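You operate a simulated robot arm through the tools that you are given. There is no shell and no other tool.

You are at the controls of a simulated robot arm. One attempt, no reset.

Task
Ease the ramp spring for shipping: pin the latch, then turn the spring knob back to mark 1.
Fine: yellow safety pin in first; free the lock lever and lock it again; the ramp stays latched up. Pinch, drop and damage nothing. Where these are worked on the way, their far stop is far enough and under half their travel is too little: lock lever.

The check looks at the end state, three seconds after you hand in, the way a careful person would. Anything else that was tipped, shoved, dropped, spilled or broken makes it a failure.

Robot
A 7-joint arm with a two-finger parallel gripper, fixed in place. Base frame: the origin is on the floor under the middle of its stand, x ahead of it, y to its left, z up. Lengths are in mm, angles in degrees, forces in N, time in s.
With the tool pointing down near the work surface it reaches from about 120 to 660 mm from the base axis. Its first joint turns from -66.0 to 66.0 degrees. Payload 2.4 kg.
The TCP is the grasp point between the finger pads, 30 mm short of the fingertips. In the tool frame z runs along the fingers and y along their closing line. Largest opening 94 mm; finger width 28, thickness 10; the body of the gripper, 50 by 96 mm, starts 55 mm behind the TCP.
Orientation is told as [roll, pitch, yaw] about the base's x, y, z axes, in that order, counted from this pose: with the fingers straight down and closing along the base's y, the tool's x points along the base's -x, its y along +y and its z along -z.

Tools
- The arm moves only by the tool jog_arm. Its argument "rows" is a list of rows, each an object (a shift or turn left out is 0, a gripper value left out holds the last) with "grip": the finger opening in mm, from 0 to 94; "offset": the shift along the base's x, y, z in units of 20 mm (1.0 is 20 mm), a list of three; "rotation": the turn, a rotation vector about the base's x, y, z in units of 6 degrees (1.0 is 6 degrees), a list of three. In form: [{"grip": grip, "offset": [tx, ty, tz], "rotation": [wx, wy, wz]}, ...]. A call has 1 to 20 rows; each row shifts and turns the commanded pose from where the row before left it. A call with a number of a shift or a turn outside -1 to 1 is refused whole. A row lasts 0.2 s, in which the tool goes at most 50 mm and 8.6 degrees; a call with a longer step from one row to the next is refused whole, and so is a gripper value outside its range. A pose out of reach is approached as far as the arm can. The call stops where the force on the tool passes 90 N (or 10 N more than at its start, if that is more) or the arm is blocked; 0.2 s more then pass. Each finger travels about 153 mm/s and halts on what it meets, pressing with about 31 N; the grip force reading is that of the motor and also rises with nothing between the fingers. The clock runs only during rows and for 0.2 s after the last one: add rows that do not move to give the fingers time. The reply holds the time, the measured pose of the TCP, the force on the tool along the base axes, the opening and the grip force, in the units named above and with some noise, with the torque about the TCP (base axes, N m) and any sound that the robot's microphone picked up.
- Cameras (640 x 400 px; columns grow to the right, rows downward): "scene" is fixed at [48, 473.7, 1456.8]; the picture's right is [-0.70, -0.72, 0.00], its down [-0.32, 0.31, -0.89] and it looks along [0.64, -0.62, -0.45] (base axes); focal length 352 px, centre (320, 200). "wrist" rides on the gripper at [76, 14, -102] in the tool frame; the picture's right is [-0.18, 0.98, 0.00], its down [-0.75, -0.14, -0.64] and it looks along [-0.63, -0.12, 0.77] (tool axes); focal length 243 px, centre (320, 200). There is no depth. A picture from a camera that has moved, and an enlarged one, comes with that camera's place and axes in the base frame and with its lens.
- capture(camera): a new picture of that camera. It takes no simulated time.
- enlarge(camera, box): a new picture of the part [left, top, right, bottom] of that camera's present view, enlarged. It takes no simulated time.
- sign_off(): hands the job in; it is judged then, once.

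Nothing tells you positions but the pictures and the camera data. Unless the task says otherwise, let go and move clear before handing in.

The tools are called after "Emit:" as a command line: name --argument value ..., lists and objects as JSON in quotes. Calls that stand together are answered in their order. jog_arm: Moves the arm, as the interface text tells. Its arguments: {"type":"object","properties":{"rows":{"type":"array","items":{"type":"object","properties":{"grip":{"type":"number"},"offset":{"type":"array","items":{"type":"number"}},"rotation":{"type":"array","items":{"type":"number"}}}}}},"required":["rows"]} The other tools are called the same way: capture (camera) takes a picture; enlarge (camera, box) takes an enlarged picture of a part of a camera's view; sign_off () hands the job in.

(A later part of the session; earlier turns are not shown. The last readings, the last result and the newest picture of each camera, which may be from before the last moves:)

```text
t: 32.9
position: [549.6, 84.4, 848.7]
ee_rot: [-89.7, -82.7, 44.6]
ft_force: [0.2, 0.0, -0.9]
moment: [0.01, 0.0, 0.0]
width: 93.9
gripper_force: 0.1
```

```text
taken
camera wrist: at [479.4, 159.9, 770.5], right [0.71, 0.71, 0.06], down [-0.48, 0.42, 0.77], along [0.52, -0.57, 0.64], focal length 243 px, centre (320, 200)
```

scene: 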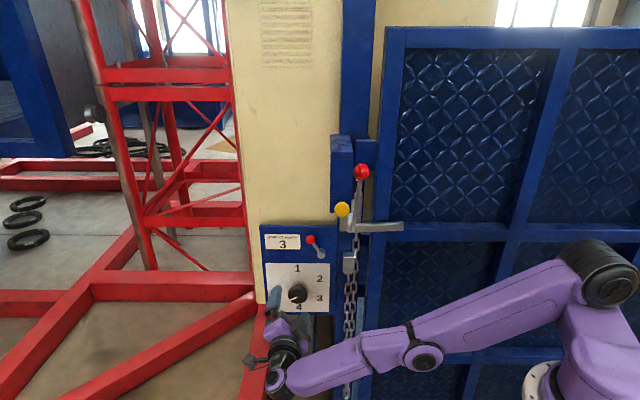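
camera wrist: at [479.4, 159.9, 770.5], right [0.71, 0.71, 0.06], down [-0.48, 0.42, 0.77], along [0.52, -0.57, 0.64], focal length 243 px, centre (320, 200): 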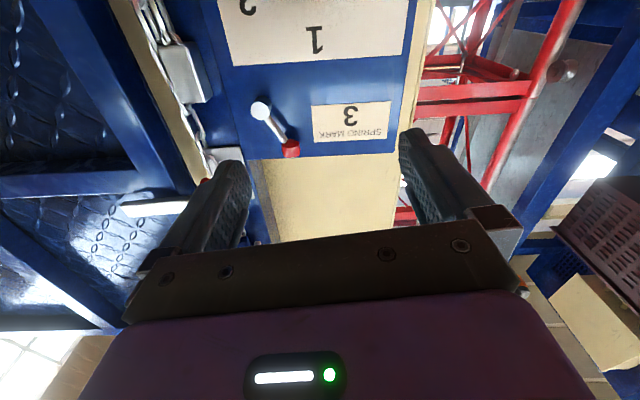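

The pose recovered, only higher than planned. I'll lower back to knob height and test how far the tool can roll counter-clockwise there, still clear of the panel.

Emit:
jog_arm --rows '[{"offset": [0, 0, -0.9975]}, {"offset": [0, 0, -0.9975]}, {"offset": [0, 0, -0.9975]}, {"offset": [0, 0, -0.9975]}, {"offset": [0, 0, -0.9975]}, {"offset": [0, 0, -0.9975]}, {}, {"rotation": [-0.707, 0.707, 0]}, {"rotation": [-0.707, 0.707, 0]}, {"rotation": [-0.707, 0.707, 0]}, {"rotation": [-0.707, 0.707, 0]}, {"rotation": [-0.707, 0.707, 0]}, {"rotation": [-0.707, 0.707, 0]}, {"rotation": [-0.707, 0.707, 0]}, {"rotation": [-0.707, 0.707, 0]}, {}]'

Emit:
capture --camera "wrist"

Emit:
capture --camera "scene"

```text
t: 36.3
position: [546.5, 84.5, 727.6]
ee_rot: [-90.1, -34.6, 44.9]
ft_force: [-0.2, -0.6, 0.9]
moment: [0.0, 0.0, 0.0]
width: 93.8
gripper_force: 0.0
```

```text
taken
camera wrist: at [436.6, 118.7, 671.7], right [0.5, 0.5, -0.7], down [-0.07, 0.84, 0.54], along [0.86, -0.22, 0.46], focal length 243 px, centre (320, 200)
```

wrist: 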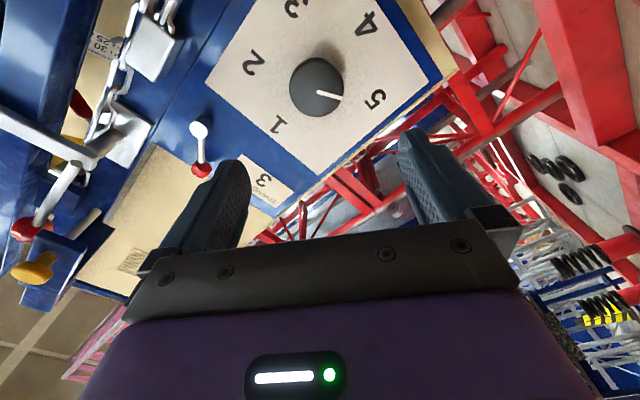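

```text
taken
```

scene: 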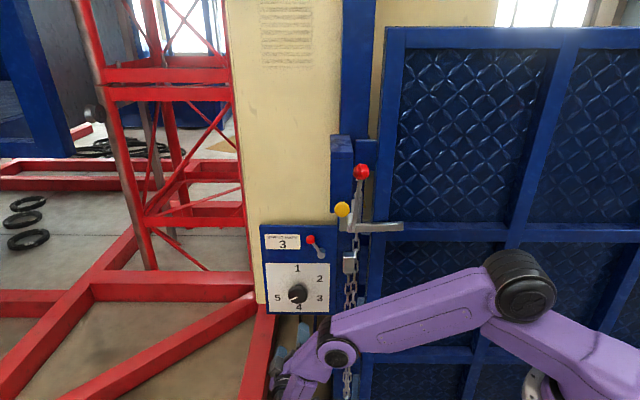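

The counter-clockwise roll works. I'll keep testing its range before I touch the knob.

Emit:
jog_arm --rows '[{"rotation": [-0.707, 0.707, 0]}, {"rotation": [-0.707, 0.707, 0]}, {"rotation": [-0.707, 0.707, 0]}, {"rotation": [-0.707, 0.707, 0]}, {"rotation": [-0.707, 0.707, 0]}, {"rotation": [-0.707, 0.707, 0]}, {"rotation": [-0.707, 0.707, 0]}, {"rotation": [-0.707, 0.707, 0]}, {"rotation": [-0.707, 0.707, 0]}, {"rotation": [-0.707, 0.707, 0]}, {}]'

Emit:
capture --camera "wrist"

```text
t: 38.7
position: [548.6, 85.9, 726.9]
ee_rot: [-90.2, 25.4, 45.0]
ft_force: [-0.6, -1.5, 0.0]
moment: [-0.02, 0.0, 0.02]
width: 94.0
gripper_force: 0.0
```

```text
taken
camera wrist: at [422.7, 104.2, 746.0], right [-0.18, -0.18, -0.97], down [0.07, 0.98, -0.19], along [0.98, -0.1, -0.16], focal length 243 px, centre (320, 200)
```

wrist: 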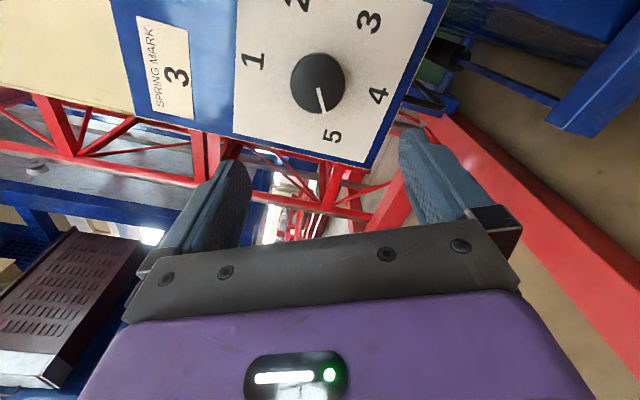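

The roll is at 115° and still fine. I'll test another 60°.

Emit:
jog_arm --rows '[{"rotation": [-0.707, 0.707, 0]}, {"rotation": [-0.707, 0.707, 0]}, {"rotation": [-0.707, 0.707, 0]}, {"rotation": [-0.707, 0.707, 0]}, {"rotation": [-0.707, 0.707, 0]}, {"rotation": [-0.707, 0.707, 0]}, {"rotation": [-0.707, 0.707, 0]}, {"rotation": [-0.707, 0.707, 0]}, {"rotation": [-0.707, 0.707, 0]}, {"rotation": [-0.707, 0.707, 0]}, {}]'

Emit:
capture --camera "wrist"

```text
t: 41.1
position: [547.4, 86.6, 727.8]
ee_rot: [-90.5, 85.3, 44.6]
ft_force: [0.1, -0.2, -0.2]
moment: [0.01, 0.02, 0.03]
width: 94.2
gripper_force: 0.0
```

```text
taken
camera wrist: at [460.8, 142.6, 802.0], right [-0.68, -0.68, -0.26], down [-0.31, 0.6, -0.74], along [0.66, -0.42, -0.62], focal length 243 px, centre (320, 200)
```

wrist: 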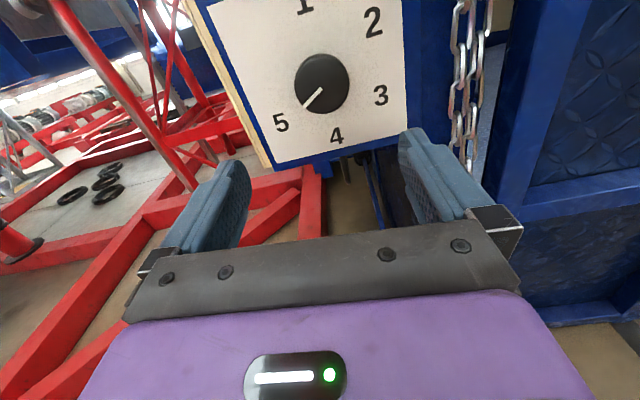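

The roll reaches 175°, with the camera upright and a clear view of the dial. I'll zoom in on the knob from this angle to pin down its axis.

Emit:
enlarge --camera "wrist" --box '[240, 0, 420, 160]'

```text
2.50 times, centred on (330, 80) of wrist
camera zoom: at [460.8, 142.6, 802.0], right [-0.68, -0.68, -0.26], down [-0.31, 0.6, -0.74], along [0.66, -0.42, -0.62], focal length 606 px, centre (295, 500)
```

zoom: 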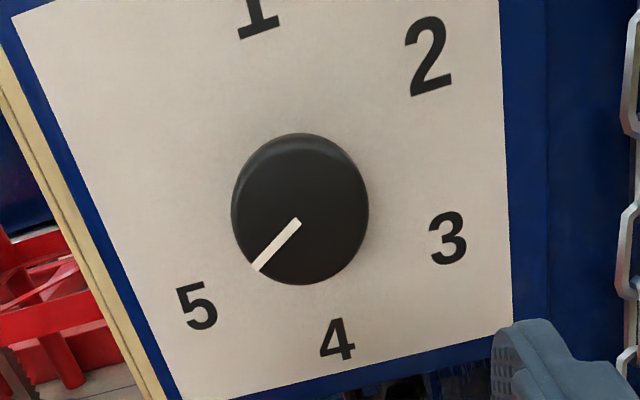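

The knob axis is confirmed at u ≈ -446, z ≈ 729, diameter 60 mm, and the pointer sits exactly on 5. I'll advance to just short of the knob, then roll back 120° there to prove the range is free.

Emit:
jog_arm --rows '[{"offset": [0.61, -0.747, 0.06]}, {"offset": [0.677, -0.677, 0]}, {"offset": [0.677, -0.677, 0]}, {"offset": [0.677, -0.677, 0]}, {"offset": [0.677, -0.677, 0]}, {"offset": [0.677, -0.677, 0]}, {"offset": [0.677, -0.677, 0]}, {}]'

Emit:
capture --camera "wrist"

Emit:
capture --camera "scene"

```text
t: 42.9
position: [641.4, -9.3, 728.5]
ee_rot: [-90.5, 85.2, 44.4]
ft_force: [0.2, 0.2, 0.3]
moment: [0.0, -0.03, 0.01]
width: 94.4
gripper_force: 0.0
```

```text
taken
camera wrist: at [554.4, 46.8, 803.5], right [-0.68, -0.68, -0.27], down [-0.31, 0.6, -0.74], along [0.66, -0.42, -0.62], focal length 243 px, centre (320, 200)
```

wrist: 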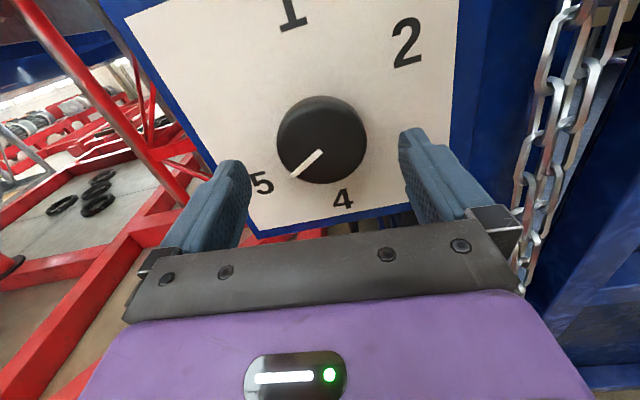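

```text
taken
```

scene: 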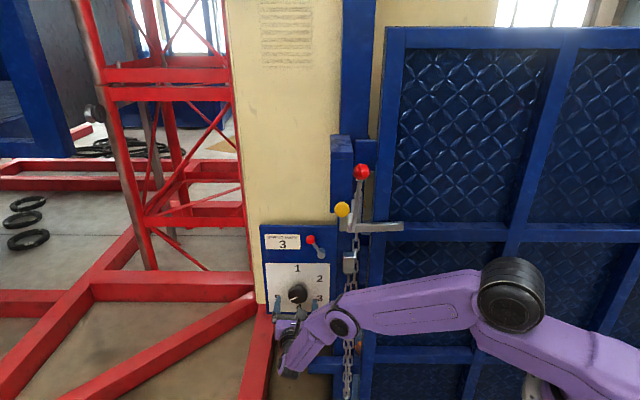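

The knob is centred between the fingers. I'll roll the tool back 120° clockwise here in free air.

Emit:
jog_arm --rows '[{"rotation": [0.707, -0.707, 0]}, {"rotation": [0.707, -0.707, 0]}, {"rotation": [0.707, -0.707, 0]}, {"rotation": [0.707, -0.707, 0]}, {"rotation": [0.707, -0.707, 0]}, {"rotation": [0.707, -0.707, 0]}, {"rotation": [0.707, -0.707, 0]}, {"rotation": [0.707, -0.707, 0]}, {"rotation": [0.707, -0.707, 0]}, {"rotation": [0.707, -0.707, 0]}, {"rotation": [0.707, -0.707, 0]}, {"rotation": [0.707, -0.707, 0]}, {"rotation": [0.707, -0.707, 0]}, {"rotation": [0.707, -0.707, 0]}, {"rotation": [0.707, -0.707, 0]}, {"rotation": [0.707, -0.707, 0]}, {"rotation": [0.707, -0.707, 0]}, {"rotation": [0.707, -0.707, 0]}, {"rotation": [0.707, -0.707, 0]}, {"rotation": [0.707, -0.707, 0]}]'

Emit:
capture --camera "wrist"

```text
t: 47.1
position: [640.4, -10.0, 727.5]
ee_rot: [-90.0, -34.9, 44.9]
ft_force: [0.2, -0.5, 0.5]
moment: [-0.02, 0.02, 0.0]
width: 93.9
gripper_force: 0.1
```

```text
taken
camera wrist: at [530.0, 22.8, 673.0], right [0.5, 0.5, -0.7], down [-0.07, 0.83, 0.55], along [0.86, -0.22, 0.46], focal length 243 px, centre (320, 200)
```

wrist: 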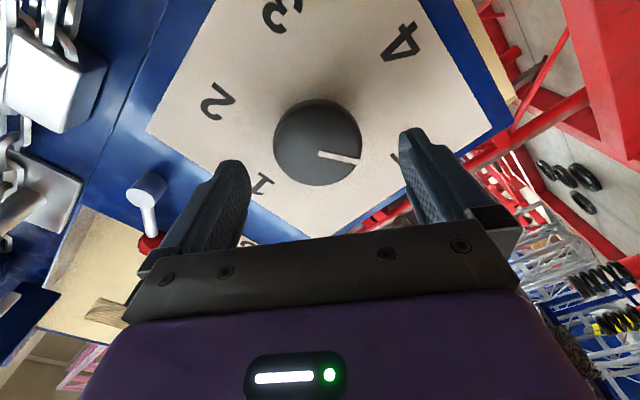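

Range and centring are good. I'll advance 40 mm so the fingers straddle the knob, then close on it.

Emit:
jog_arm --rows '[{"offset": [0.5, -0.5, 0.03]}, {"offset": [0.5, -0.5, 0.03]}, {"offset": [0.414, -0.414, 0]}, {}, {"grip": 52}, {}, {}]'

Emit:
capture --camera "wrist"

```text
t: 48.7
position: [653.7, -38.1, 729.6]
ee_rot: [-89.3, -34.6, 45.0]
ft_force: [12.1, 8.2, -25.3]
moment: [-0.1, 0.49, 0.62]
width: 68.3
gripper_force: 13.8
out of reach, approached as far as the arm can: row 1, 2, 3
```

```text
taken
camera wrist: at [542.1, -5.6, 675.2], right [0.49, 0.51, -0.7], down [-0.07, 0.83, 0.55], along [0.87, -0.22, 0.45], focal length 243 px, centre (320, 200)
```

wrist: 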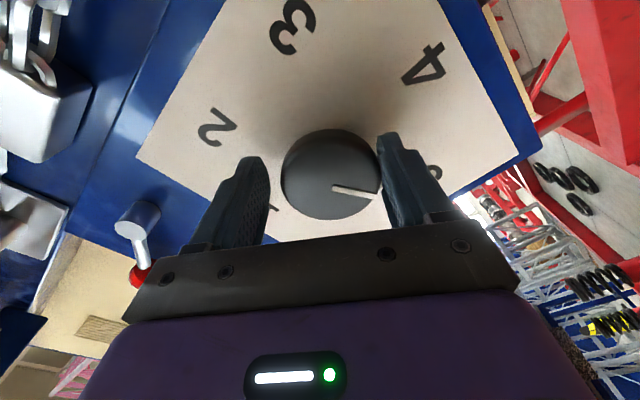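

The arm ran out of reach at this roll and drifted about 11 mm sideways, so one finger touches the knob. I'll open, back straight out, re-centre, and use the higher roll range, which seems to reach further.

Emit:
jog_arm --rows '[{"grip": 94}, {}, {"offset": [-0.4, 0.4, 0]}, {"offset": [-0.6, 0.6, 0]}, {"offset": [-0.3, 0.3, 0]}, {}]'

Emit:
capture --camera "wrist"

Emit:
enlarge --camera "scene" --box '[250, 210, 370, 330]'

```text
t: 50.1
position: [626.2, -15.9, 732.4]
ee_rot: [-90.1, -34.8, 44.9]
ft_force: [0.0, 0.6, 0.2]
moment: [-0.01, 0.03, 0.02]
width: 93.8
gripper_force: 0.0
```

```text
taken
camera wrist: at [516.7, 18.0, 676.9], right [0.5, 0.5, -0.7], down [-0.07, 0.83, 0.55], along [0.86, -0.22, 0.46], focal length 243 px, centre (320, 200)
```

wrist: 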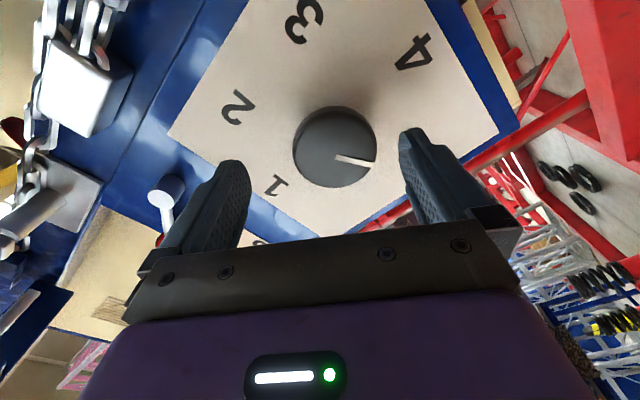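

```text
3.33 times, centred on (310, 270) of scene
camera zoom: at [48.0, 473.7, 1456.8], right [-0.7, -0.72, 0.0], down [-0.32, 0.31, -0.89], along [0.64, -0.62, -0.45], focal length 1174 px, centre (353, -33)
```

zoom: 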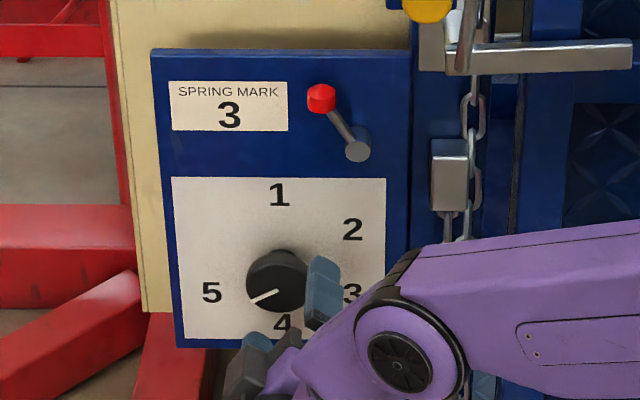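

The knob is untouched, still at 5. I'll step back, re-centre, and roll to 175°.

Emit:
jog_arm --rows '[{"offset": [-0.5, 0.5, -0.1]}, {"offset": [0.51, 0.51, -0.07]}, {"rotation": [-0.707, 0.707, 0]}, {"rotation": [-0.707, 0.707, 0]}, {"rotation": [-0.707, 0.707, 0]}, {"rotation": [-0.707, 0.707, 0]}, {"rotation": [-0.707, 0.707, 0]}, {"rotation": [-0.707, 0.707, 0]}, {"rotation": [-0.707, 0.707, 0]}, {"rotation": [-0.707, 0.707, 0]}, {"rotation": [-0.707, 0.707, 0]}, {"rotation": [-0.707, 0.707, 0]}, {"rotation": [-0.707, 0.707, 0]}, {"rotation": [-0.707, 0.707, 0]}, {"rotation": [-0.707, 0.707, 0]}, {"rotation": [-0.707, 0.707, 0]}, {"rotation": [-0.707, 0.707, 0]}, {"rotation": [-0.707, 0.707, 0]}, {"rotation": [-0.707, 0.707, 0]}, {"rotation": [-0.707, 0.707, 0]}]'

Emit:
capture --camera "wrist"

```text
t: 54.3
position: [627.8, 4.2, 727.9]
ee_rot: [-90.3, 73.3, 44.9]
ft_force: [-0.5, 0.0, -0.2]
moment: [-0.04, -0.03, 0.02]
width: 93.7
gripper_force: 0.0
```

```text
taken
camera wrist: at [530.2, 49.5, 797.1], right [-0.63, -0.63, -0.46], down [-0.21, 0.7, -0.68], along [0.75, -0.33, -0.57], focal length 243 px, centre (320, 200)
```

wrist: 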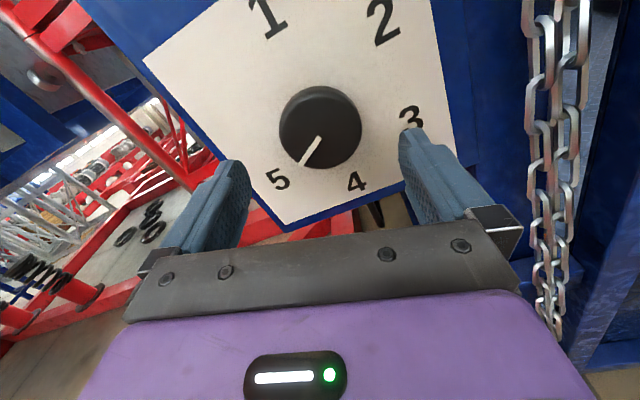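

Centred again at roll 163°. I'll probe further counter-clockwise roll here, short of the knob.

Emit:
jog_arm --rows '[{"rotation": [-0.707, 0.707, 0]}, {"rotation": [-0.707, 0.707, 0]}, {"rotation": [-0.707, 0.707, 0]}, {"rotation": [-0.707, 0.707, 0]}, {"rotation": [-0.707, 0.707, 0]}, {"rotation": [-0.707, 0.707, 0]}, {"rotation": [-0.707, 0.707, 0]}, {"rotation": [-0.707, 0.707, 0]}, {"rotation": [-0.707, 0.707, 0]}, {"rotation": [-0.707, 0.707, 0]}, {}]'

Emit:
capture --camera "wrist"

```text
t: 56.7
position: [627.8, 4.4, 727.6]
ee_rot: [89.9, 46.8, -134.9]
ft_force: [0.1, 0.7, 0.7]
moment: [-0.02, -0.01, 0.01]
width: 93.8
gripper_force: 0.0
```

```text
taken
camera wrist: at [585.4, 104.7, 793.8], right [-0.59, -0.6, 0.54], down [-0.75, 0.16, -0.65], along [0.3, -0.79, -0.54], focal length 243 px, centre (320, 200)
```

wrist: 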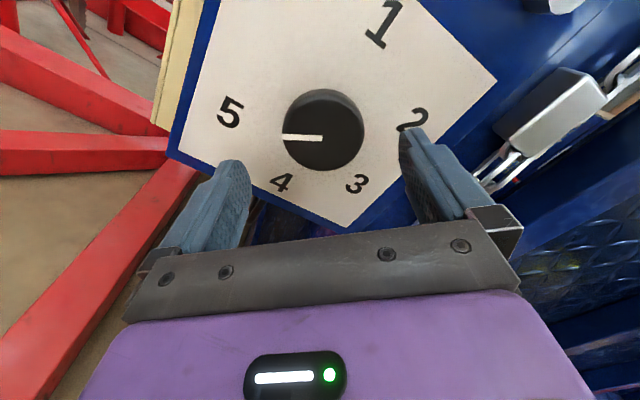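

Roll 223° is fine too. I'll probe another 60°.

Emit:
jog_arm --rows '[{"rotation": [-0.707, 0.707, 0]}, {"rotation": [-0.707, 0.707, 0]}, {"rotation": [-0.707, 0.707, 0]}, {"rotation": [-0.707, 0.707, 0]}, {"rotation": [-0.707, 0.707, 0]}, {"rotation": [-0.707, 0.707, 0]}, {"rotation": [-0.707, 0.707, 0]}, {"rotation": [-0.707, 0.707, 0]}, {"rotation": [-0.707, 0.707, 0]}, {"rotation": [-0.707, 0.707, 0]}, {}]'

Emit:
capture --camera "wrist"

```text
t: 59.1
position: [627.5, 3.3, 727.7]
ee_rot: [90.0, -13.2, -135.1]
ft_force: [-0.4, -0.2, -0.5]
moment: [0.01, 0.01, -0.03]
width: 94.0
gripper_force: 0.0
```

```text
taken
camera wrist: at [610.6, 130.6, 725.0], right [0.03, 0.03, 1.0], down [-1.0, -0.09, 0.03], along [0.09, -1.0, 0.03], focal length 243 px, centre (320, 200)
```

wrist: 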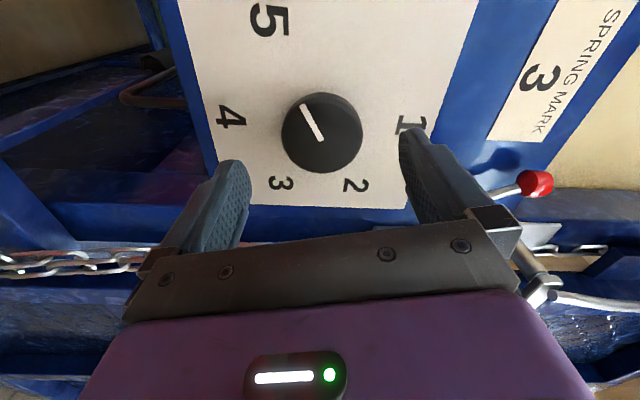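

Roll 283° works as well, so I can turn the knob from roll 163° to 283° in two 120° grips. I'll roll back to 163° and advance in small steps to check reach.

Emit:
jog_arm --rows '[{"rotation": [0.707, -0.707, 0]}, {"rotation": [0.707, -0.707, 0]}, {"rotation": [0.707, -0.707, 0]}, {"rotation": [0.707, -0.707, 0]}, {"rotation": [0.707, -0.707, 0]}, {"rotation": [0.707, -0.707, 0]}, {"rotation": [0.707, -0.707, 0]}, {"rotation": [0.707, -0.707, 0]}, {"rotation": [0.707, -0.707, 0]}, {"rotation": [0.707, -0.707, 0]}, {"rotation": [0.707, -0.707, 0]}, {"rotation": [0.707, -0.707, 0]}, {"rotation": [0.707, -0.707, 0]}, {"rotation": [0.707, -0.707, 0]}, {"rotation": [0.707, -0.707, 0]}, {"rotation": [0.707, -0.707, 0]}, {"rotation": [0.707, -0.707, 0]}, {"rotation": [0.707, -0.707, 0]}, {"rotation": [0.707, -0.707, 0]}, {"rotation": [0.707, -0.707, 0]}]'

Emit:
jog_arm --rows '[{"offset": [0.4, -0.4, 0.05]}, {"offset": [0.4, -0.4, 0]}, {}]'

Emit:
capture --camera "wrist"

```text
t: 63.3
position: [627.8, 4.5, 728.5]
ee_rot: [-90.2, 73.0, 45.0]
ft_force: [0.4, -0.2, -0.3]
moment: [0.0, 0.03, 0.03]
width: 93.8
gripper_force: 0.0
```

```text
t: 64.1
position: [643.6, -12.2, 728.7]
ee_rot: [-90.1, 73.2, 44.9]
ft_force: [-0.6, 1.4, 0.0]
moment: [0.04, 0.01, 0.02]
width: 94.1
gripper_force: 0.1
```

```text
taken
camera wrist: at [545.6, 34.4, 798.0], right [-0.63, -0.63, -0.46], down [-0.2, 0.7, -0.68], along [0.75, -0.33, -0.57], focal length 243 px, centre (320, 200)
```

wrist: 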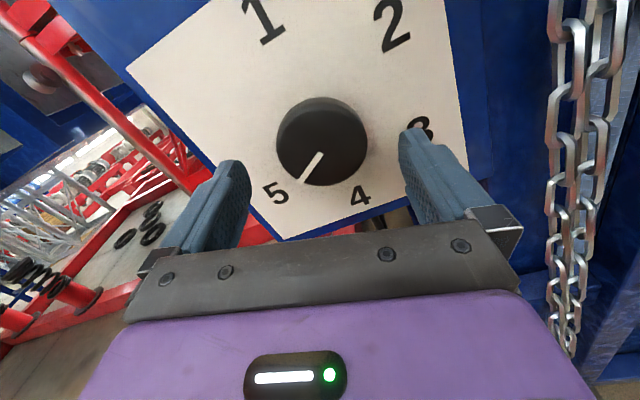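

No reach warning so far. I'll go on in small steps.

Emit:
jog_arm --rows '[{"offset": [0.3, -0.3, 0]}, {"offset": [0.3, -0.3, 0]}, {}]'

```text
t: 64.9
position: [647.8, -27.0, 730.3]
ee_rot: [-90.1, 73.0, 44.8]
ft_force: [-0.9, -0.3, 0.6]
moment: [-0.01, -0.03, -0.04]
width: 93.6
gripper_force: 0.1
out of reach, approached as far as the arm can: row 1, 2
```

The limit here is the arm's reach at this tool heading. If I yaw the tool 6° and tip it down 3°, the wrist comes closer to the base. I'll back off, re-centre and apply that small tilt.

Emit:
jog_arm --rows '[{"offset": [-0.5, 0.5, 0]}, {"offset": [-0.5, 0.5, 0]}, {"offset": [0.25, 0.25, -0.05]}, {"rotation": [0, 0, 0.5]}, {"rotation": [0, 0, 0.5]}, {"rotation": [0.354, 0.354, 0]}, {}]'

Emit:
capture --camera "wrist"

```text
t: 66.5
position: [632.6, -2.4, 729.9]
ee_rot: [-80.1, 72.6, 60.6]
ft_force: [0.5, 0.3, -0.3]
moment: [0.03, -0.02, 0.02]
width: 93.8
gripper_force: 0.0
```

```text
taken
camera wrist: at [533.5, 30.6, 803.1], right [-0.57, -0.67, -0.47], down [-0.3, 0.7, -0.64], along [0.76, -0.23, -0.61], focal length 243 px, centre (320, 200)
```

wrist: 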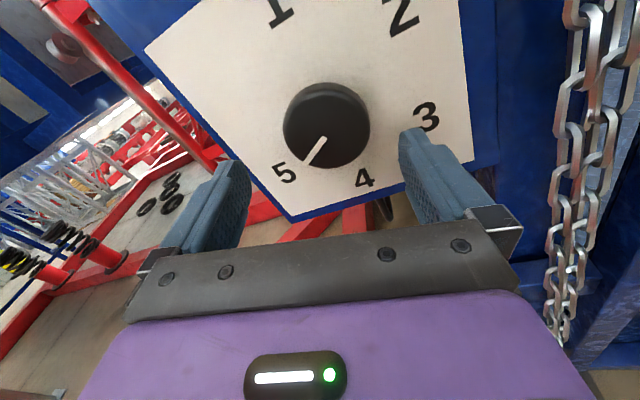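

The tilt is as planned. I'll advance in small steps and watch for reach warnings.

Emit:
jog_arm --rows '[{"offset": [0.32, -0.39, 0]}, {"offset": [0.354, -0.354, 0]}, {"offset": [0.177, -0.177, 0]}, {}]'

Emit:
capture --camera "wrist"

```text
t: 67.5
position: [650.9, -22.1, 729.3]
ee_rot: [-80.2, 72.6, 60.5]
ft_force: [-0.6, 0.1, -0.2]
moment: [-0.01, -0.01, -0.01]
width: 94.0
gripper_force: 0.0
```

```text
taken
camera wrist: at [551.4, 11.8, 802.9], right [-0.57, -0.67, -0.47], down [-0.3, 0.7, -0.64], along [0.76, -0.23, -0.61], focal length 243 px, centre (320, 200)
```

wrist: 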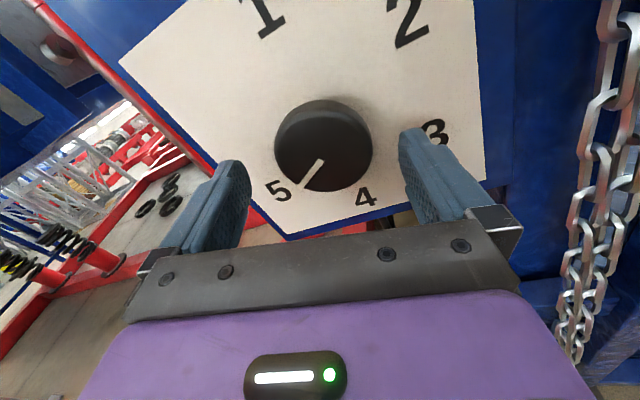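

No warning and the knob is centred. Another 10 mm.

Emit:
jog_arm --rows '[{"offset": [0.25, -0.25, 0]}, {"offset": [0.1, -0.1, 0]}, {}]'

Emit:
capture --camera "wrist"

```text
t: 68.3
position: [657.0, -27.9, 728.5]
ee_rot: [-80.1, 72.6, 60.4]
ft_force: [-1.3, 0.2, 0.5]
moment: [-0.02, -0.01, 0.02]
width: 93.7
gripper_force: 0.1
```

```text
taken
camera wrist: at [557.7, 5.1, 802.4], right [-0.58, -0.67, -0.47], down [-0.3, 0.7, -0.64], along [0.76, -0.23, -0.61], focal length 243 px, centre (320, 200)
```

wrist: 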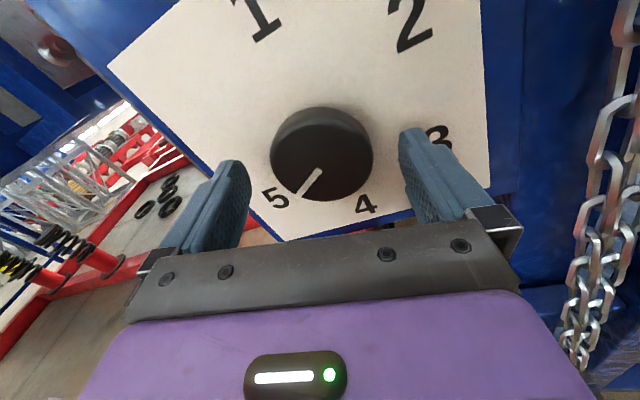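

Still reachable. Two more small steps.

Emit:
jog_arm --rows '[{"offset": [0.14, -0.14, 0.04]}, {"offset": [0.14, -0.14, 0.04]}, {}]'

Emit:
enlarge --camera "scene" --box '[250, 210, 370, 330]'

Emit:
capture --camera "wrist"

```text
t: 69.1
position: [661.7, -33.5, 731.4]
ee_rot: [-80.1, 72.6, 60.6]
ft_force: [0.1, -1.0, 0.6]
moment: [-0.01, 0.03, -0.03]
width: 93.9
gripper_force: 0.1
```

```text
3.33 times, centred on (310, 270) of scene
camera zoom: at [48.0, 473.7, 1456.8], right [-0.7, -0.72, 0.0], down [-0.32, 0.31, -0.89], along [0.64, -0.62, -0.45], focal length 1174 px, centre (353, -33)
```

zoom: 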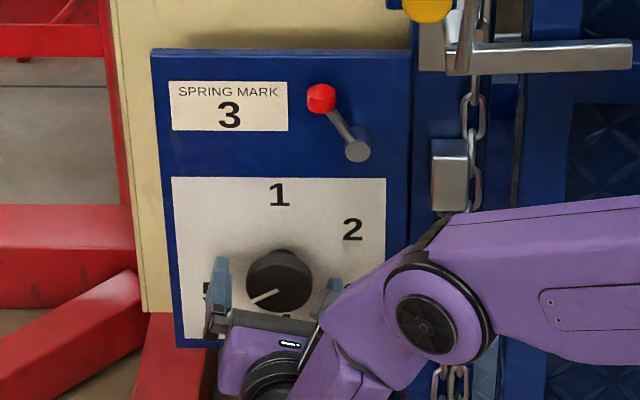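

```text
taken
camera wrist: at [562.5, 0.7, 804.2], right [-0.57, -0.67, -0.47], down [-0.3, 0.7, -0.64], along [0.76, -0.23, -0.61], focal length 243 px, centre (320, 200)
```

wrist: 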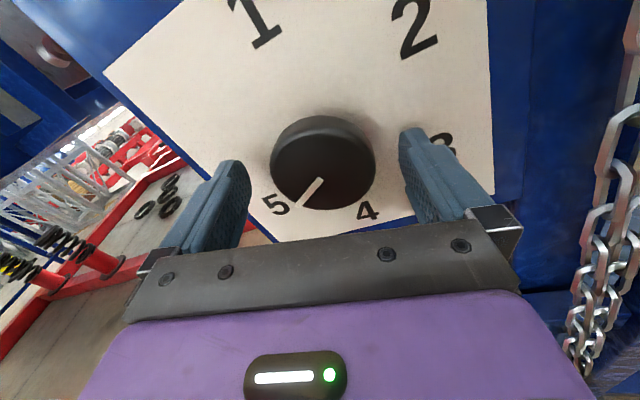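

The fingers overlap the knob by about 16 mm and the reach is fine. Now I close on it.

Emit:
jog_arm --rows '[{"grip": 75}, {"grip": 52}, {}, {}]'

Emit:
capture --camera "wrist"

```text
t: 70.1
position: [660.5, -34.5, 730.0]
ee_rot: [-79.9, 72.7, 60.5]
ft_force: [-9.9, -5.8, -2.0]
moment: [-0.37, -0.26, -0.02]
width: 59.0
gripper_force: 44.9
```

```text
taken
camera wrist: at [561.7, -0.5, 803.7], right [-0.58, -0.67, -0.46], down [-0.3, 0.7, -0.64], along [0.76, -0.23, -0.61], focal length 243 px, centre (320, 200)
```

wrist: 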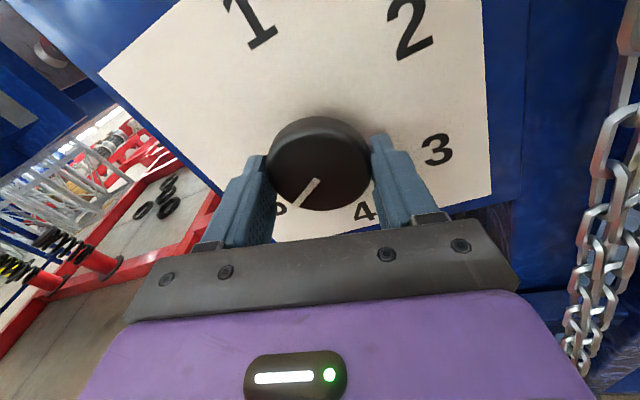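

The knob is held firmly at 59 mm. I'll turn it 30° counter-clockwise as a first test and check torque, pointer and display.

Emit:
jog_arm --rows '[{"offset": [-0.03, -0.03, 0]}, {"rotation": [-0.778, 0.627, 0.051]}, {"rotation": [-0.778, 0.627, 0.051]}, {"rotation": [-0.778, 0.627, 0.051]}, {"rotation": [-0.778, 0.627, 0.051]}, {"rotation": [-0.778, 0.627, 0.051]}, {}]'

Emit:
capture --camera "wrist"

Emit:
enlarge --camera "scene" --box '[250, 210, 370, 330]'

```text
t: 71.7
position: [660.6, -33.9, 729.2]
ee_rot: [77.2, 76.7, -141.7]
ft_force: [-17.8, -9.9, -1.0]
moment: [0.26, 0.3, -0.22]
width: 58.6
gripper_force: 45.0
```

```text
taken
camera wrist: at [586.5, 29.3, 812.2], right [-0.63, -0.78, 0.04], down [-0.55, 0.41, -0.73], along [0.55, -0.48, -0.68], focal length 243 px, centre (320, 200)
```

wrist: 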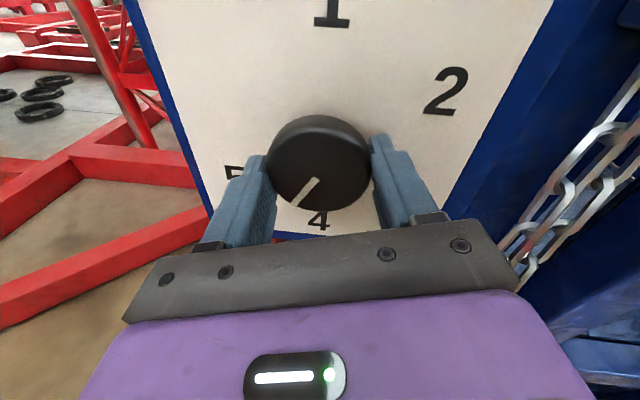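

```text
3.33 times, centred on (310, 270) of scene
camera zoom: at [47.6, 473.5, 1456.9], right [-0.7, -0.72, 0.0], down [-0.32, 0.31, -0.89], along [0.64, -0.62, -0.45], focal length 1174 px, centre (353, -33)
```

zoom: 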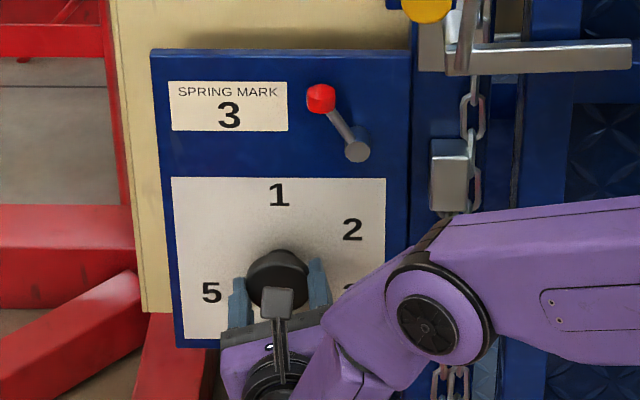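

The knob turns with the gripper under little torque, and the pointer is now between 5 and 4. I'll ease the small side load and keep turning.

Emit:
jog_arm --rows '[{"offset": [-0.05, -0.05, 0], "rotation": [-0.778, 0.627, 0.051]}, {"rotation": [-0.778, 0.627, 0.051]}, {"rotation": [-0.778, 0.627, 0.051]}, {"rotation": [-0.778, 0.627, 0.051]}, {"rotation": [-0.778, 0.627, 0.051]}, {}]'

Emit:
capture --camera "wrist"

Emit:
enlarge --camera "scene" --box '[250, 210, 370, 330]'

```text
t: 73.1
position: [659.5, -35.7, 729.1]
ee_rot: [85.9, 46.9, -131.9]
ft_force: [-9.4, -5.4, -1.1]
moment: [0.47, 0.56, -0.54]
width: 58.7
gripper_force: 44.8
```

```text
taken
camera wrist: at [609.1, 58.9, 800.7], right [-0.51, -0.67, 0.54], down [-0.78, 0.1, -0.62], along [0.36, -0.73, -0.58], focal length 243 px, centre (320, 200)
```

wrist: 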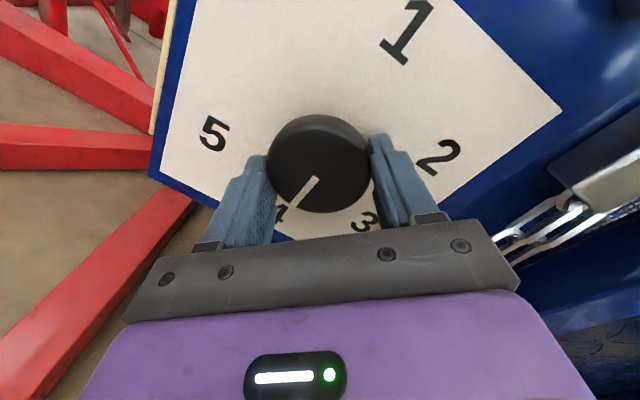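

```text
3.33 times, centred on (310, 270) of scene
camera zoom: at [47.8, 473.6, 1456.8], right [-0.7, -0.72, 0.0], down [-0.32, 0.31, -0.89], along [0.64, -0.62, -0.45], focal length 1174 px, centre (353, -33)
```

zoom: 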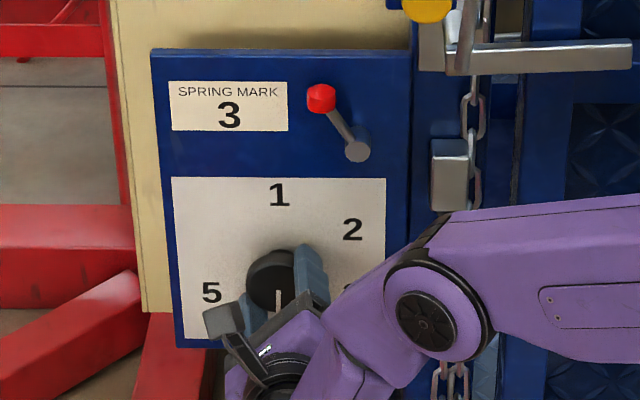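

The pointer is at 4 and the load is small. I'll continue counter-clockwise.

Emit:
jog_arm --rows '[{"offset": [-0.03, -0.03, 0], "rotation": [-0.778, 0.627, 0.051]}, {"rotation": [-0.778, 0.627, 0.051]}, {"rotation": [-0.778, 0.627, 0.051]}, {"rotation": [-0.778, 0.627, 0.051]}, {"rotation": [-0.778, 0.627, 0.051]}, {}]'

Emit:
capture --camera "wrist"

Emit:
enlarge --camera "scene" --box '[250, 210, 370, 330]'

```text
t: 74.5
position: [659.7, -34.1, 730.6]
ee_rot: [87.1, 17.0, -129.6]
ft_force: [9.7, -1.7, -7.6]
moment: [0.52, 0.54, -0.5]
width: 58.9
gripper_force: 45.3
```

```text
taken
camera wrist: at [624.1, 81.0, 771.8], right [-0.26, -0.39, 0.89], down [-0.94, -0.12, -0.32], along [0.23, -0.91, -0.33], focal length 243 px, centre (320, 200)
```

wrist: 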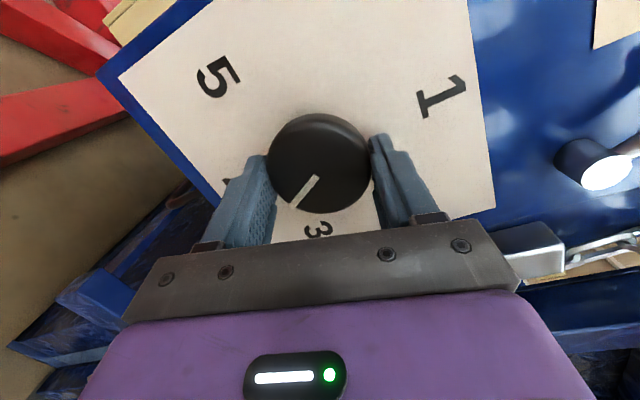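

```text
3.33 times, centred on (310, 270) of scene
camera zoom: at [48.3, 473.6, 1456.8], right [-0.7, -0.72, 0.0], down [-0.32, 0.31, -0.89], along [0.64, -0.62, -0.45], focal length 1174 px, centre (353, -33)
```

zoom: 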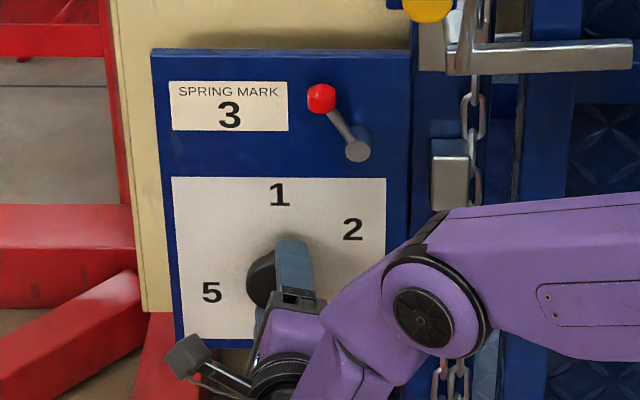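

The pointer is between 4 and 3, and everything else is still. Another 30°.

Emit:
jog_arm --rows '[{"rotation": [-0.778, 0.627, 0.051]}, {"rotation": [-0.778, 0.627, 0.051]}, {"rotation": [-0.778, 0.627, 0.051]}, {"rotation": [-0.778, 0.627, 0.051]}, {"rotation": [-0.778, 0.627, 0.051]}, {}]'

Emit:
capture --camera "wrist"

Emit:
enlarge --camera "scene" --box '[250, 210, 370, 330]'

```text
t: 75.9
position: [660.1, -35.7, 731.1]
ee_rot: [87.1, -13.0, -128.2]
ft_force: [3.5, -2.0, 1.6]
moment: [0.29, 0.36, -0.47]
width: 59.0
gripper_force: 45.1
```

```text
taken
camera wrist: at [628.7, 88.7, 733.0], right [0.06, 0.0, 1.0], down [-0.98, -0.2, 0.06], along [0.2, -0.98, -0.01], focal length 243 px, centre (320, 200)
```

wrist: 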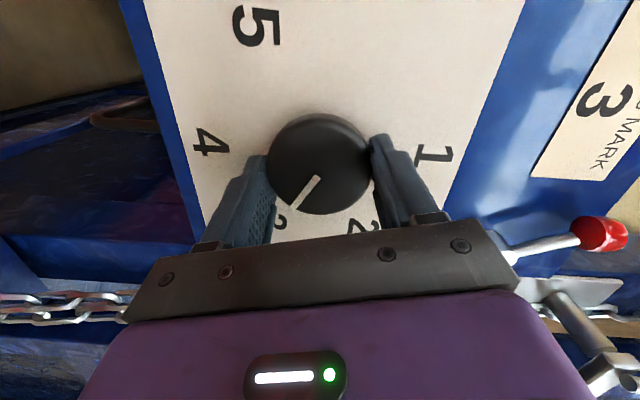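

```text
3.33 times, centred on (310, 270) of scene
camera zoom: at [48.0, 473.6, 1456.8], right [-0.7, -0.72, 0.0], down [-0.32, 0.31, -0.89], along [0.64, -0.62, -0.45], focal length 1174 px, centre (353, -33)
```

zoom: 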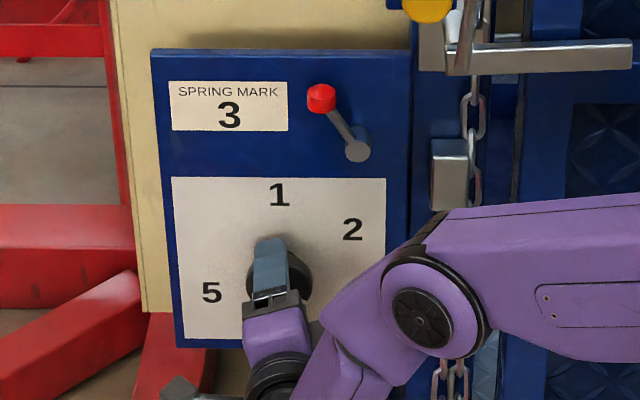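

The pointer has reached 3. I'll open the fingers around the knob, check it doesn't spring back, then roll back 120° for the second grip.

Emit:
jog_arm --rows '[{"grip": 94}, {}, {}]'

Emit:
capture --camera "wrist"

```text
t: 76.7
position: [659.9, -34.0, 730.9]
ee_rot: [87.1, -13.0, -128.0]
ft_force: [0.0, 0.6, 0.0]
moment: [-0.04, 0.0, 0.0]
width: 94.0
gripper_force: 0.0
```

```text
taken
camera wrist: at [628.2, 89.1, 732.7], right [0.06, 0.0, 1.0], down [-0.98, -0.2, 0.06], along [0.2, -0.98, -0.01], focal length 243 px, centre (320, 200)
```

wrist: 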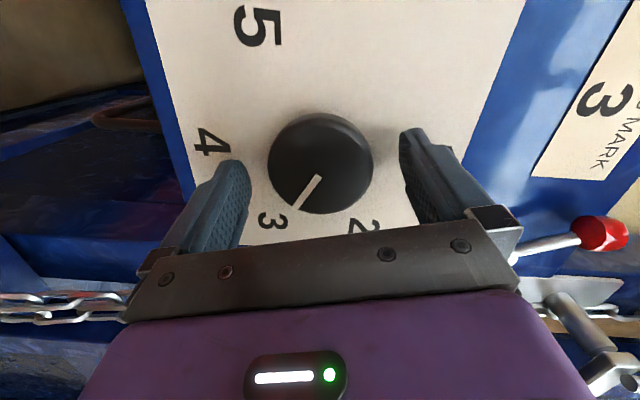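

The knob holds at 3 with no spring-back and the fingers clear it all round. I'll roll back 120° around it.

Emit:
jog_arm --rows '[{"rotation": [0.778, -0.627, -0.051]}, {"rotation": [0.778, -0.627, -0.051]}, {"rotation": [0.778, -0.627, -0.051]}, {"rotation": [0.778, -0.627, -0.051]}, {"rotation": [0.778, -0.627, -0.051]}, {"rotation": [0.778, -0.627, -0.051]}, {"rotation": [0.778, -0.627, -0.051]}, {"rotation": [0.778, -0.627, -0.051]}, {"rotation": [0.778, -0.627, -0.051]}, {"rotation": [0.778, -0.627, -0.051]}, {"rotation": [0.778, -0.627, -0.051]}, {"rotation": [0.778, -0.627, -0.051]}, {"rotation": [0.778, -0.627, -0.051]}, {"rotation": [0.778, -0.627, -0.051]}, {"rotation": [0.778, -0.627, -0.051]}, {"rotation": [0.778, -0.627, -0.051]}, {"rotation": [0.778, -0.627, -0.051]}, {"rotation": [0.778, -0.627, -0.051]}, {"rotation": [0.778, -0.627, -0.051]}, {"rotation": [0.778, -0.627, -0.051]}]'

Emit:
capture --camera "wrist"

Emit:
enlarge --camera "scene" --box '[250, 210, 370, 330]'

```text
t: 80.9
position: [658.9, -33.1, 731.5]
ee_rot: [-80.3, 72.5, 60.3]
ft_force: [0.1, -0.1, 0.4]
moment: [0.0, 0.0, 0.0]
width: 94.2
gripper_force: 0.2
```

```text
taken
camera wrist: at [559.5, -0.7, 804.7], right [-0.57, -0.67, -0.47], down [-0.3, 0.7, -0.64], along [0.76, -0.23, -0.61], focal length 243 px, centre (320, 200)
```

wrist: 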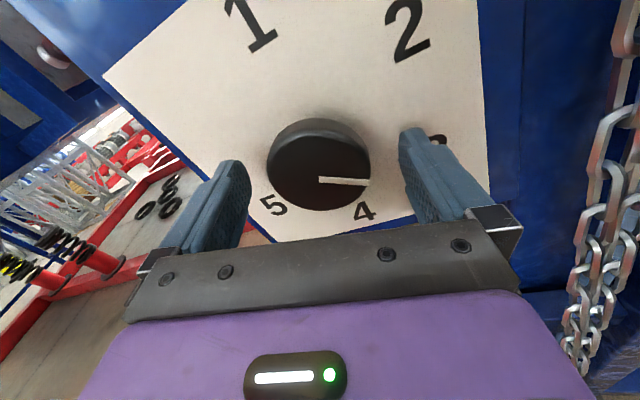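

```text
3.33 times, centred on (310, 270) of scene
camera zoom: at [48.0, 473.7, 1456.8], right [-0.7, -0.72, 0.0], down [-0.32, 0.31, -0.89], along [0.64, -0.62, -0.45], focal length 1174 px, centre (353, -33)
```

zoom: 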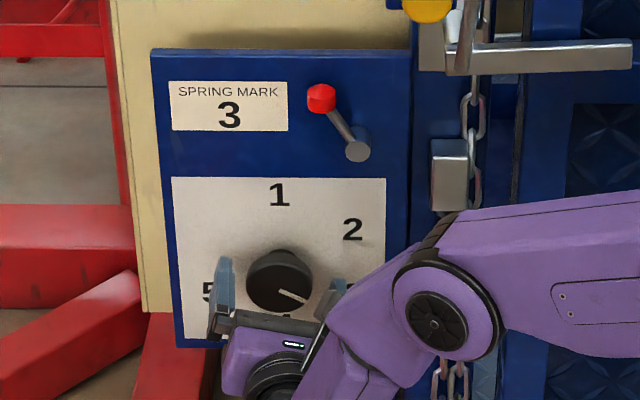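

The pointer sits at 3. I'll grip again and turn the next 60° counter-clockwise.

Emit:
jog_arm --rows '[{"grip": 75}, {"grip": 52}, {}, {}, {"offset": [-0.03, -0.03, 0]}, {"rotation": [-0.778, 0.627, 0.051]}, {"rotation": [-0.778, 0.627, 0.051]}, {"rotation": [-0.778, 0.627, 0.051]}, {"rotation": [-0.778, 0.627, 0.051]}, {"rotation": [-0.778, 0.627, 0.051]}, {}]'

Emit:
jog_arm --rows '[{"offset": [-0.05, -0.05, 0], "rotation": [-0.778, 0.627, 0.051]}, {"rotation": [-0.778, 0.627, 0.051]}, {"rotation": [-0.778, 0.627, 0.051]}, {"rotation": [-0.778, 0.627, 0.051]}, {"rotation": [-0.778, 0.627, 0.051]}, {}]'

Emit:
capture --camera "wrist"

Emit:
enlarge --camera "scene" --box '[250, 210, 370, 330]'

```text
t: 83.3
position: [659.5, -34.8, 730.1]
ee_rot: [77.5, 76.7, -140.8]
ft_force: [5.4, 13.3, 4.7]
moment: [0.56, 0.46, 0.52]
width: 58.9
gripper_force: 45.1
```

```text
t: 84.7
position: [657.5, -34.1, 729.5]
ee_rot: [85.9, 46.8, -131.3]
ft_force: [19.4, 15.4, -4.2]
moment: [0.36, 0.34, 0.38]
width: 58.7
gripper_force: 45.1
```

```text
taken
camera wrist: at [606.9, 59.0, 800.5], right [-0.5, -0.68, 0.54], down [-0.78, 0.09, -0.61], along [0.37, -0.73, -0.58], focal length 243 px, centre (320, 200)
```

wrist: 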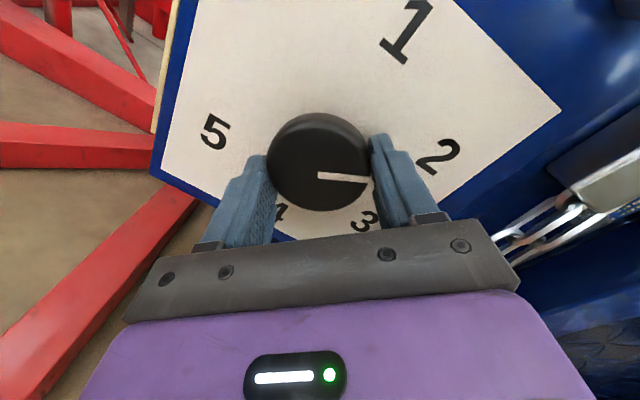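

```text
3.33 times, centred on (310, 270) of scene
camera zoom: at [48.5, 474.0, 1456.6], right [-0.7, -0.72, 0.0], down [-0.32, 0.31, -0.89], along [0.64, -0.62, -0.45], focal length 1174 px, centre (353, -33)
```

zoom: 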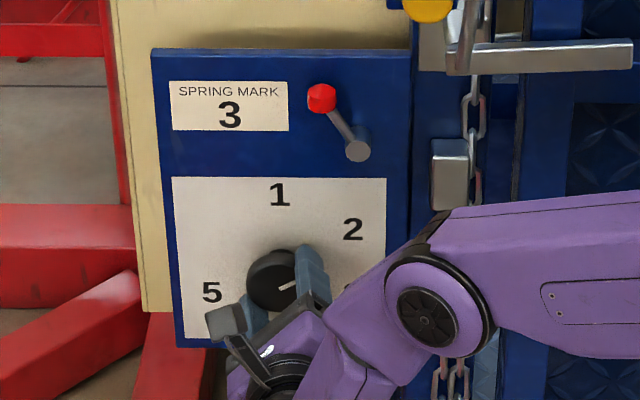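

The pointer is at 2. I'll ease the side load and turn the last 60° toward 1.

Emit:
jog_arm --rows '[{"offset": [0.05, 0.05, 0], "rotation": [-0.778, 0.627, 0.051]}, {"rotation": [-0.778, 0.627, 0.051]}, {"rotation": [-0.778, 0.627, 0.051]}, {"rotation": [-0.778, 0.627, 0.051]}, {"rotation": [-0.778, 0.627, 0.051]}, {}]'

Emit:
jog_arm --rows '[{"rotation": [-0.778, 0.627, 0.051]}, {"rotation": [-0.778, 0.627, 0.051]}, {"rotation": [-0.778, 0.627, 0.051]}, {"rotation": [-0.778, 0.627, 0.051]}, {}]'

Emit:
capture --camera "wrist"

Emit:
enlarge --camera "scene" --box '[250, 210, 370, 330]'

```text
t: 86.1
position: [658.0, -35.0, 729.9]
ee_rot: [87.0, 16.9, -129.6]
ft_force: [2.6, 14.2, -0.9]
moment: [0.34, 0.34, -0.12]
width: 59.2
gripper_force: 44.9
```

```text
t: 87.3
position: [659.4, -35.5, 730.5]
ee_rot: [87.3, -7.0, -128.5]
ft_force: [-4.3, 10.1, 5.1]
moment: [0.01, 0.1, -0.43]
width: 58.8
gripper_force: 45.7
```

```text
taken
camera wrist: at [628.0, 87.0, 741.1], right [0.0, -0.08, 1.0], down [-0.98, -0.19, -0.02], along [0.19, -0.98, -0.08], focal length 243 px, centre (320, 200)
```

wrist: 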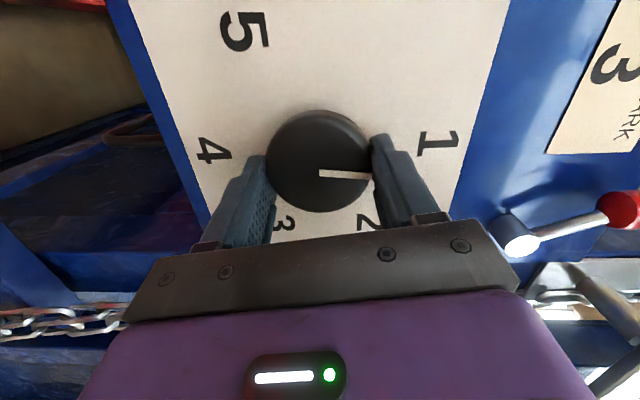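

```text
3.33 times, centred on (310, 270) of scene
camera zoom: at [47.8, 473.9, 1456.7], right [-0.7, -0.72, 0.0], down [-0.32, 0.31, -0.89], along [0.64, -0.62, -0.45], focal length 1174 px, centre (353, -33)
```

zoom: 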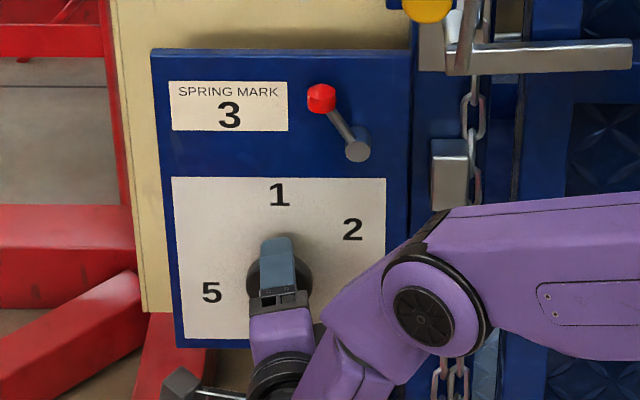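

The pointer is about 6° short of 1. I'll do the last step, then open and check the pointer.

Emit:
jog_arm --rows '[{"rotation": [-0.778, 0.627, 0.051]}, {}, {}]'

Emit:
jog_arm --rows '[{"grip": 94}, {}, {}]'

Emit:
capture --camera "wrist"

Emit:
enlarge --camera "wrist" --box '[180, 0, 480, 240]'

```text
t: 88.1
position: [657.7, -37.5, 731.7]
ee_rot: [87.3, -12.9, -128.2]
ft_force: [-2.5, 3.7, 11.3]
moment: [-0.07, -0.13, -0.43]
width: 59.1
gripper_force: 44.4
```

```text
t: 88.9
position: [658.8, -35.2, 730.2]
ee_rot: [87.0, -12.8, -128.0]
ft_force: [0.1, -0.1, 0.1]
moment: [-0.05, -0.02, -0.02]
width: 94.1
gripper_force: 0.0
```

```text
taken
camera wrist: at [627.4, 87.8, 732.3], right [0.06, 0.0, 1.0], down [-0.98, -0.2, 0.06], along [0.2, -0.98, -0.01], focal length 243 px, centre (320, 200)
```

wrist: 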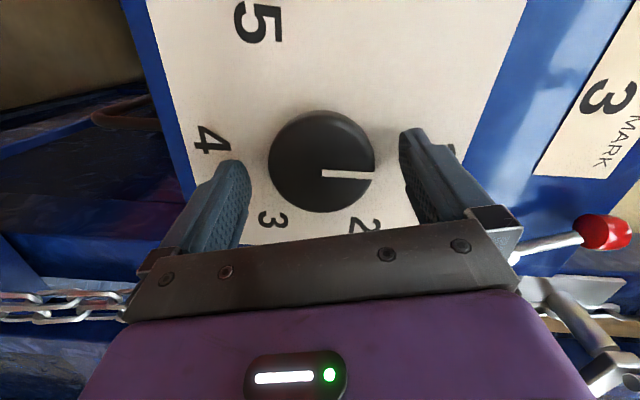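

```text
1.67 times, centred on (330, 120) of wrist
camera zoom: at [627.4, 87.8, 732.3], right [0.06, 0.0, 1.0], down [-0.98, -0.2, 0.06], along [0.2, -0.98, -0.01], focal length 404 px, centre (303, 333)
```

zoom: 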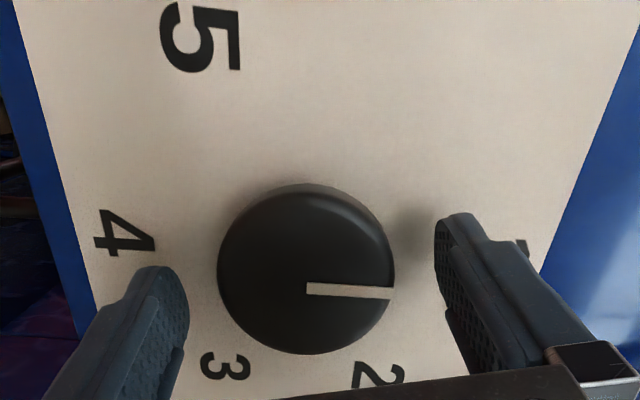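

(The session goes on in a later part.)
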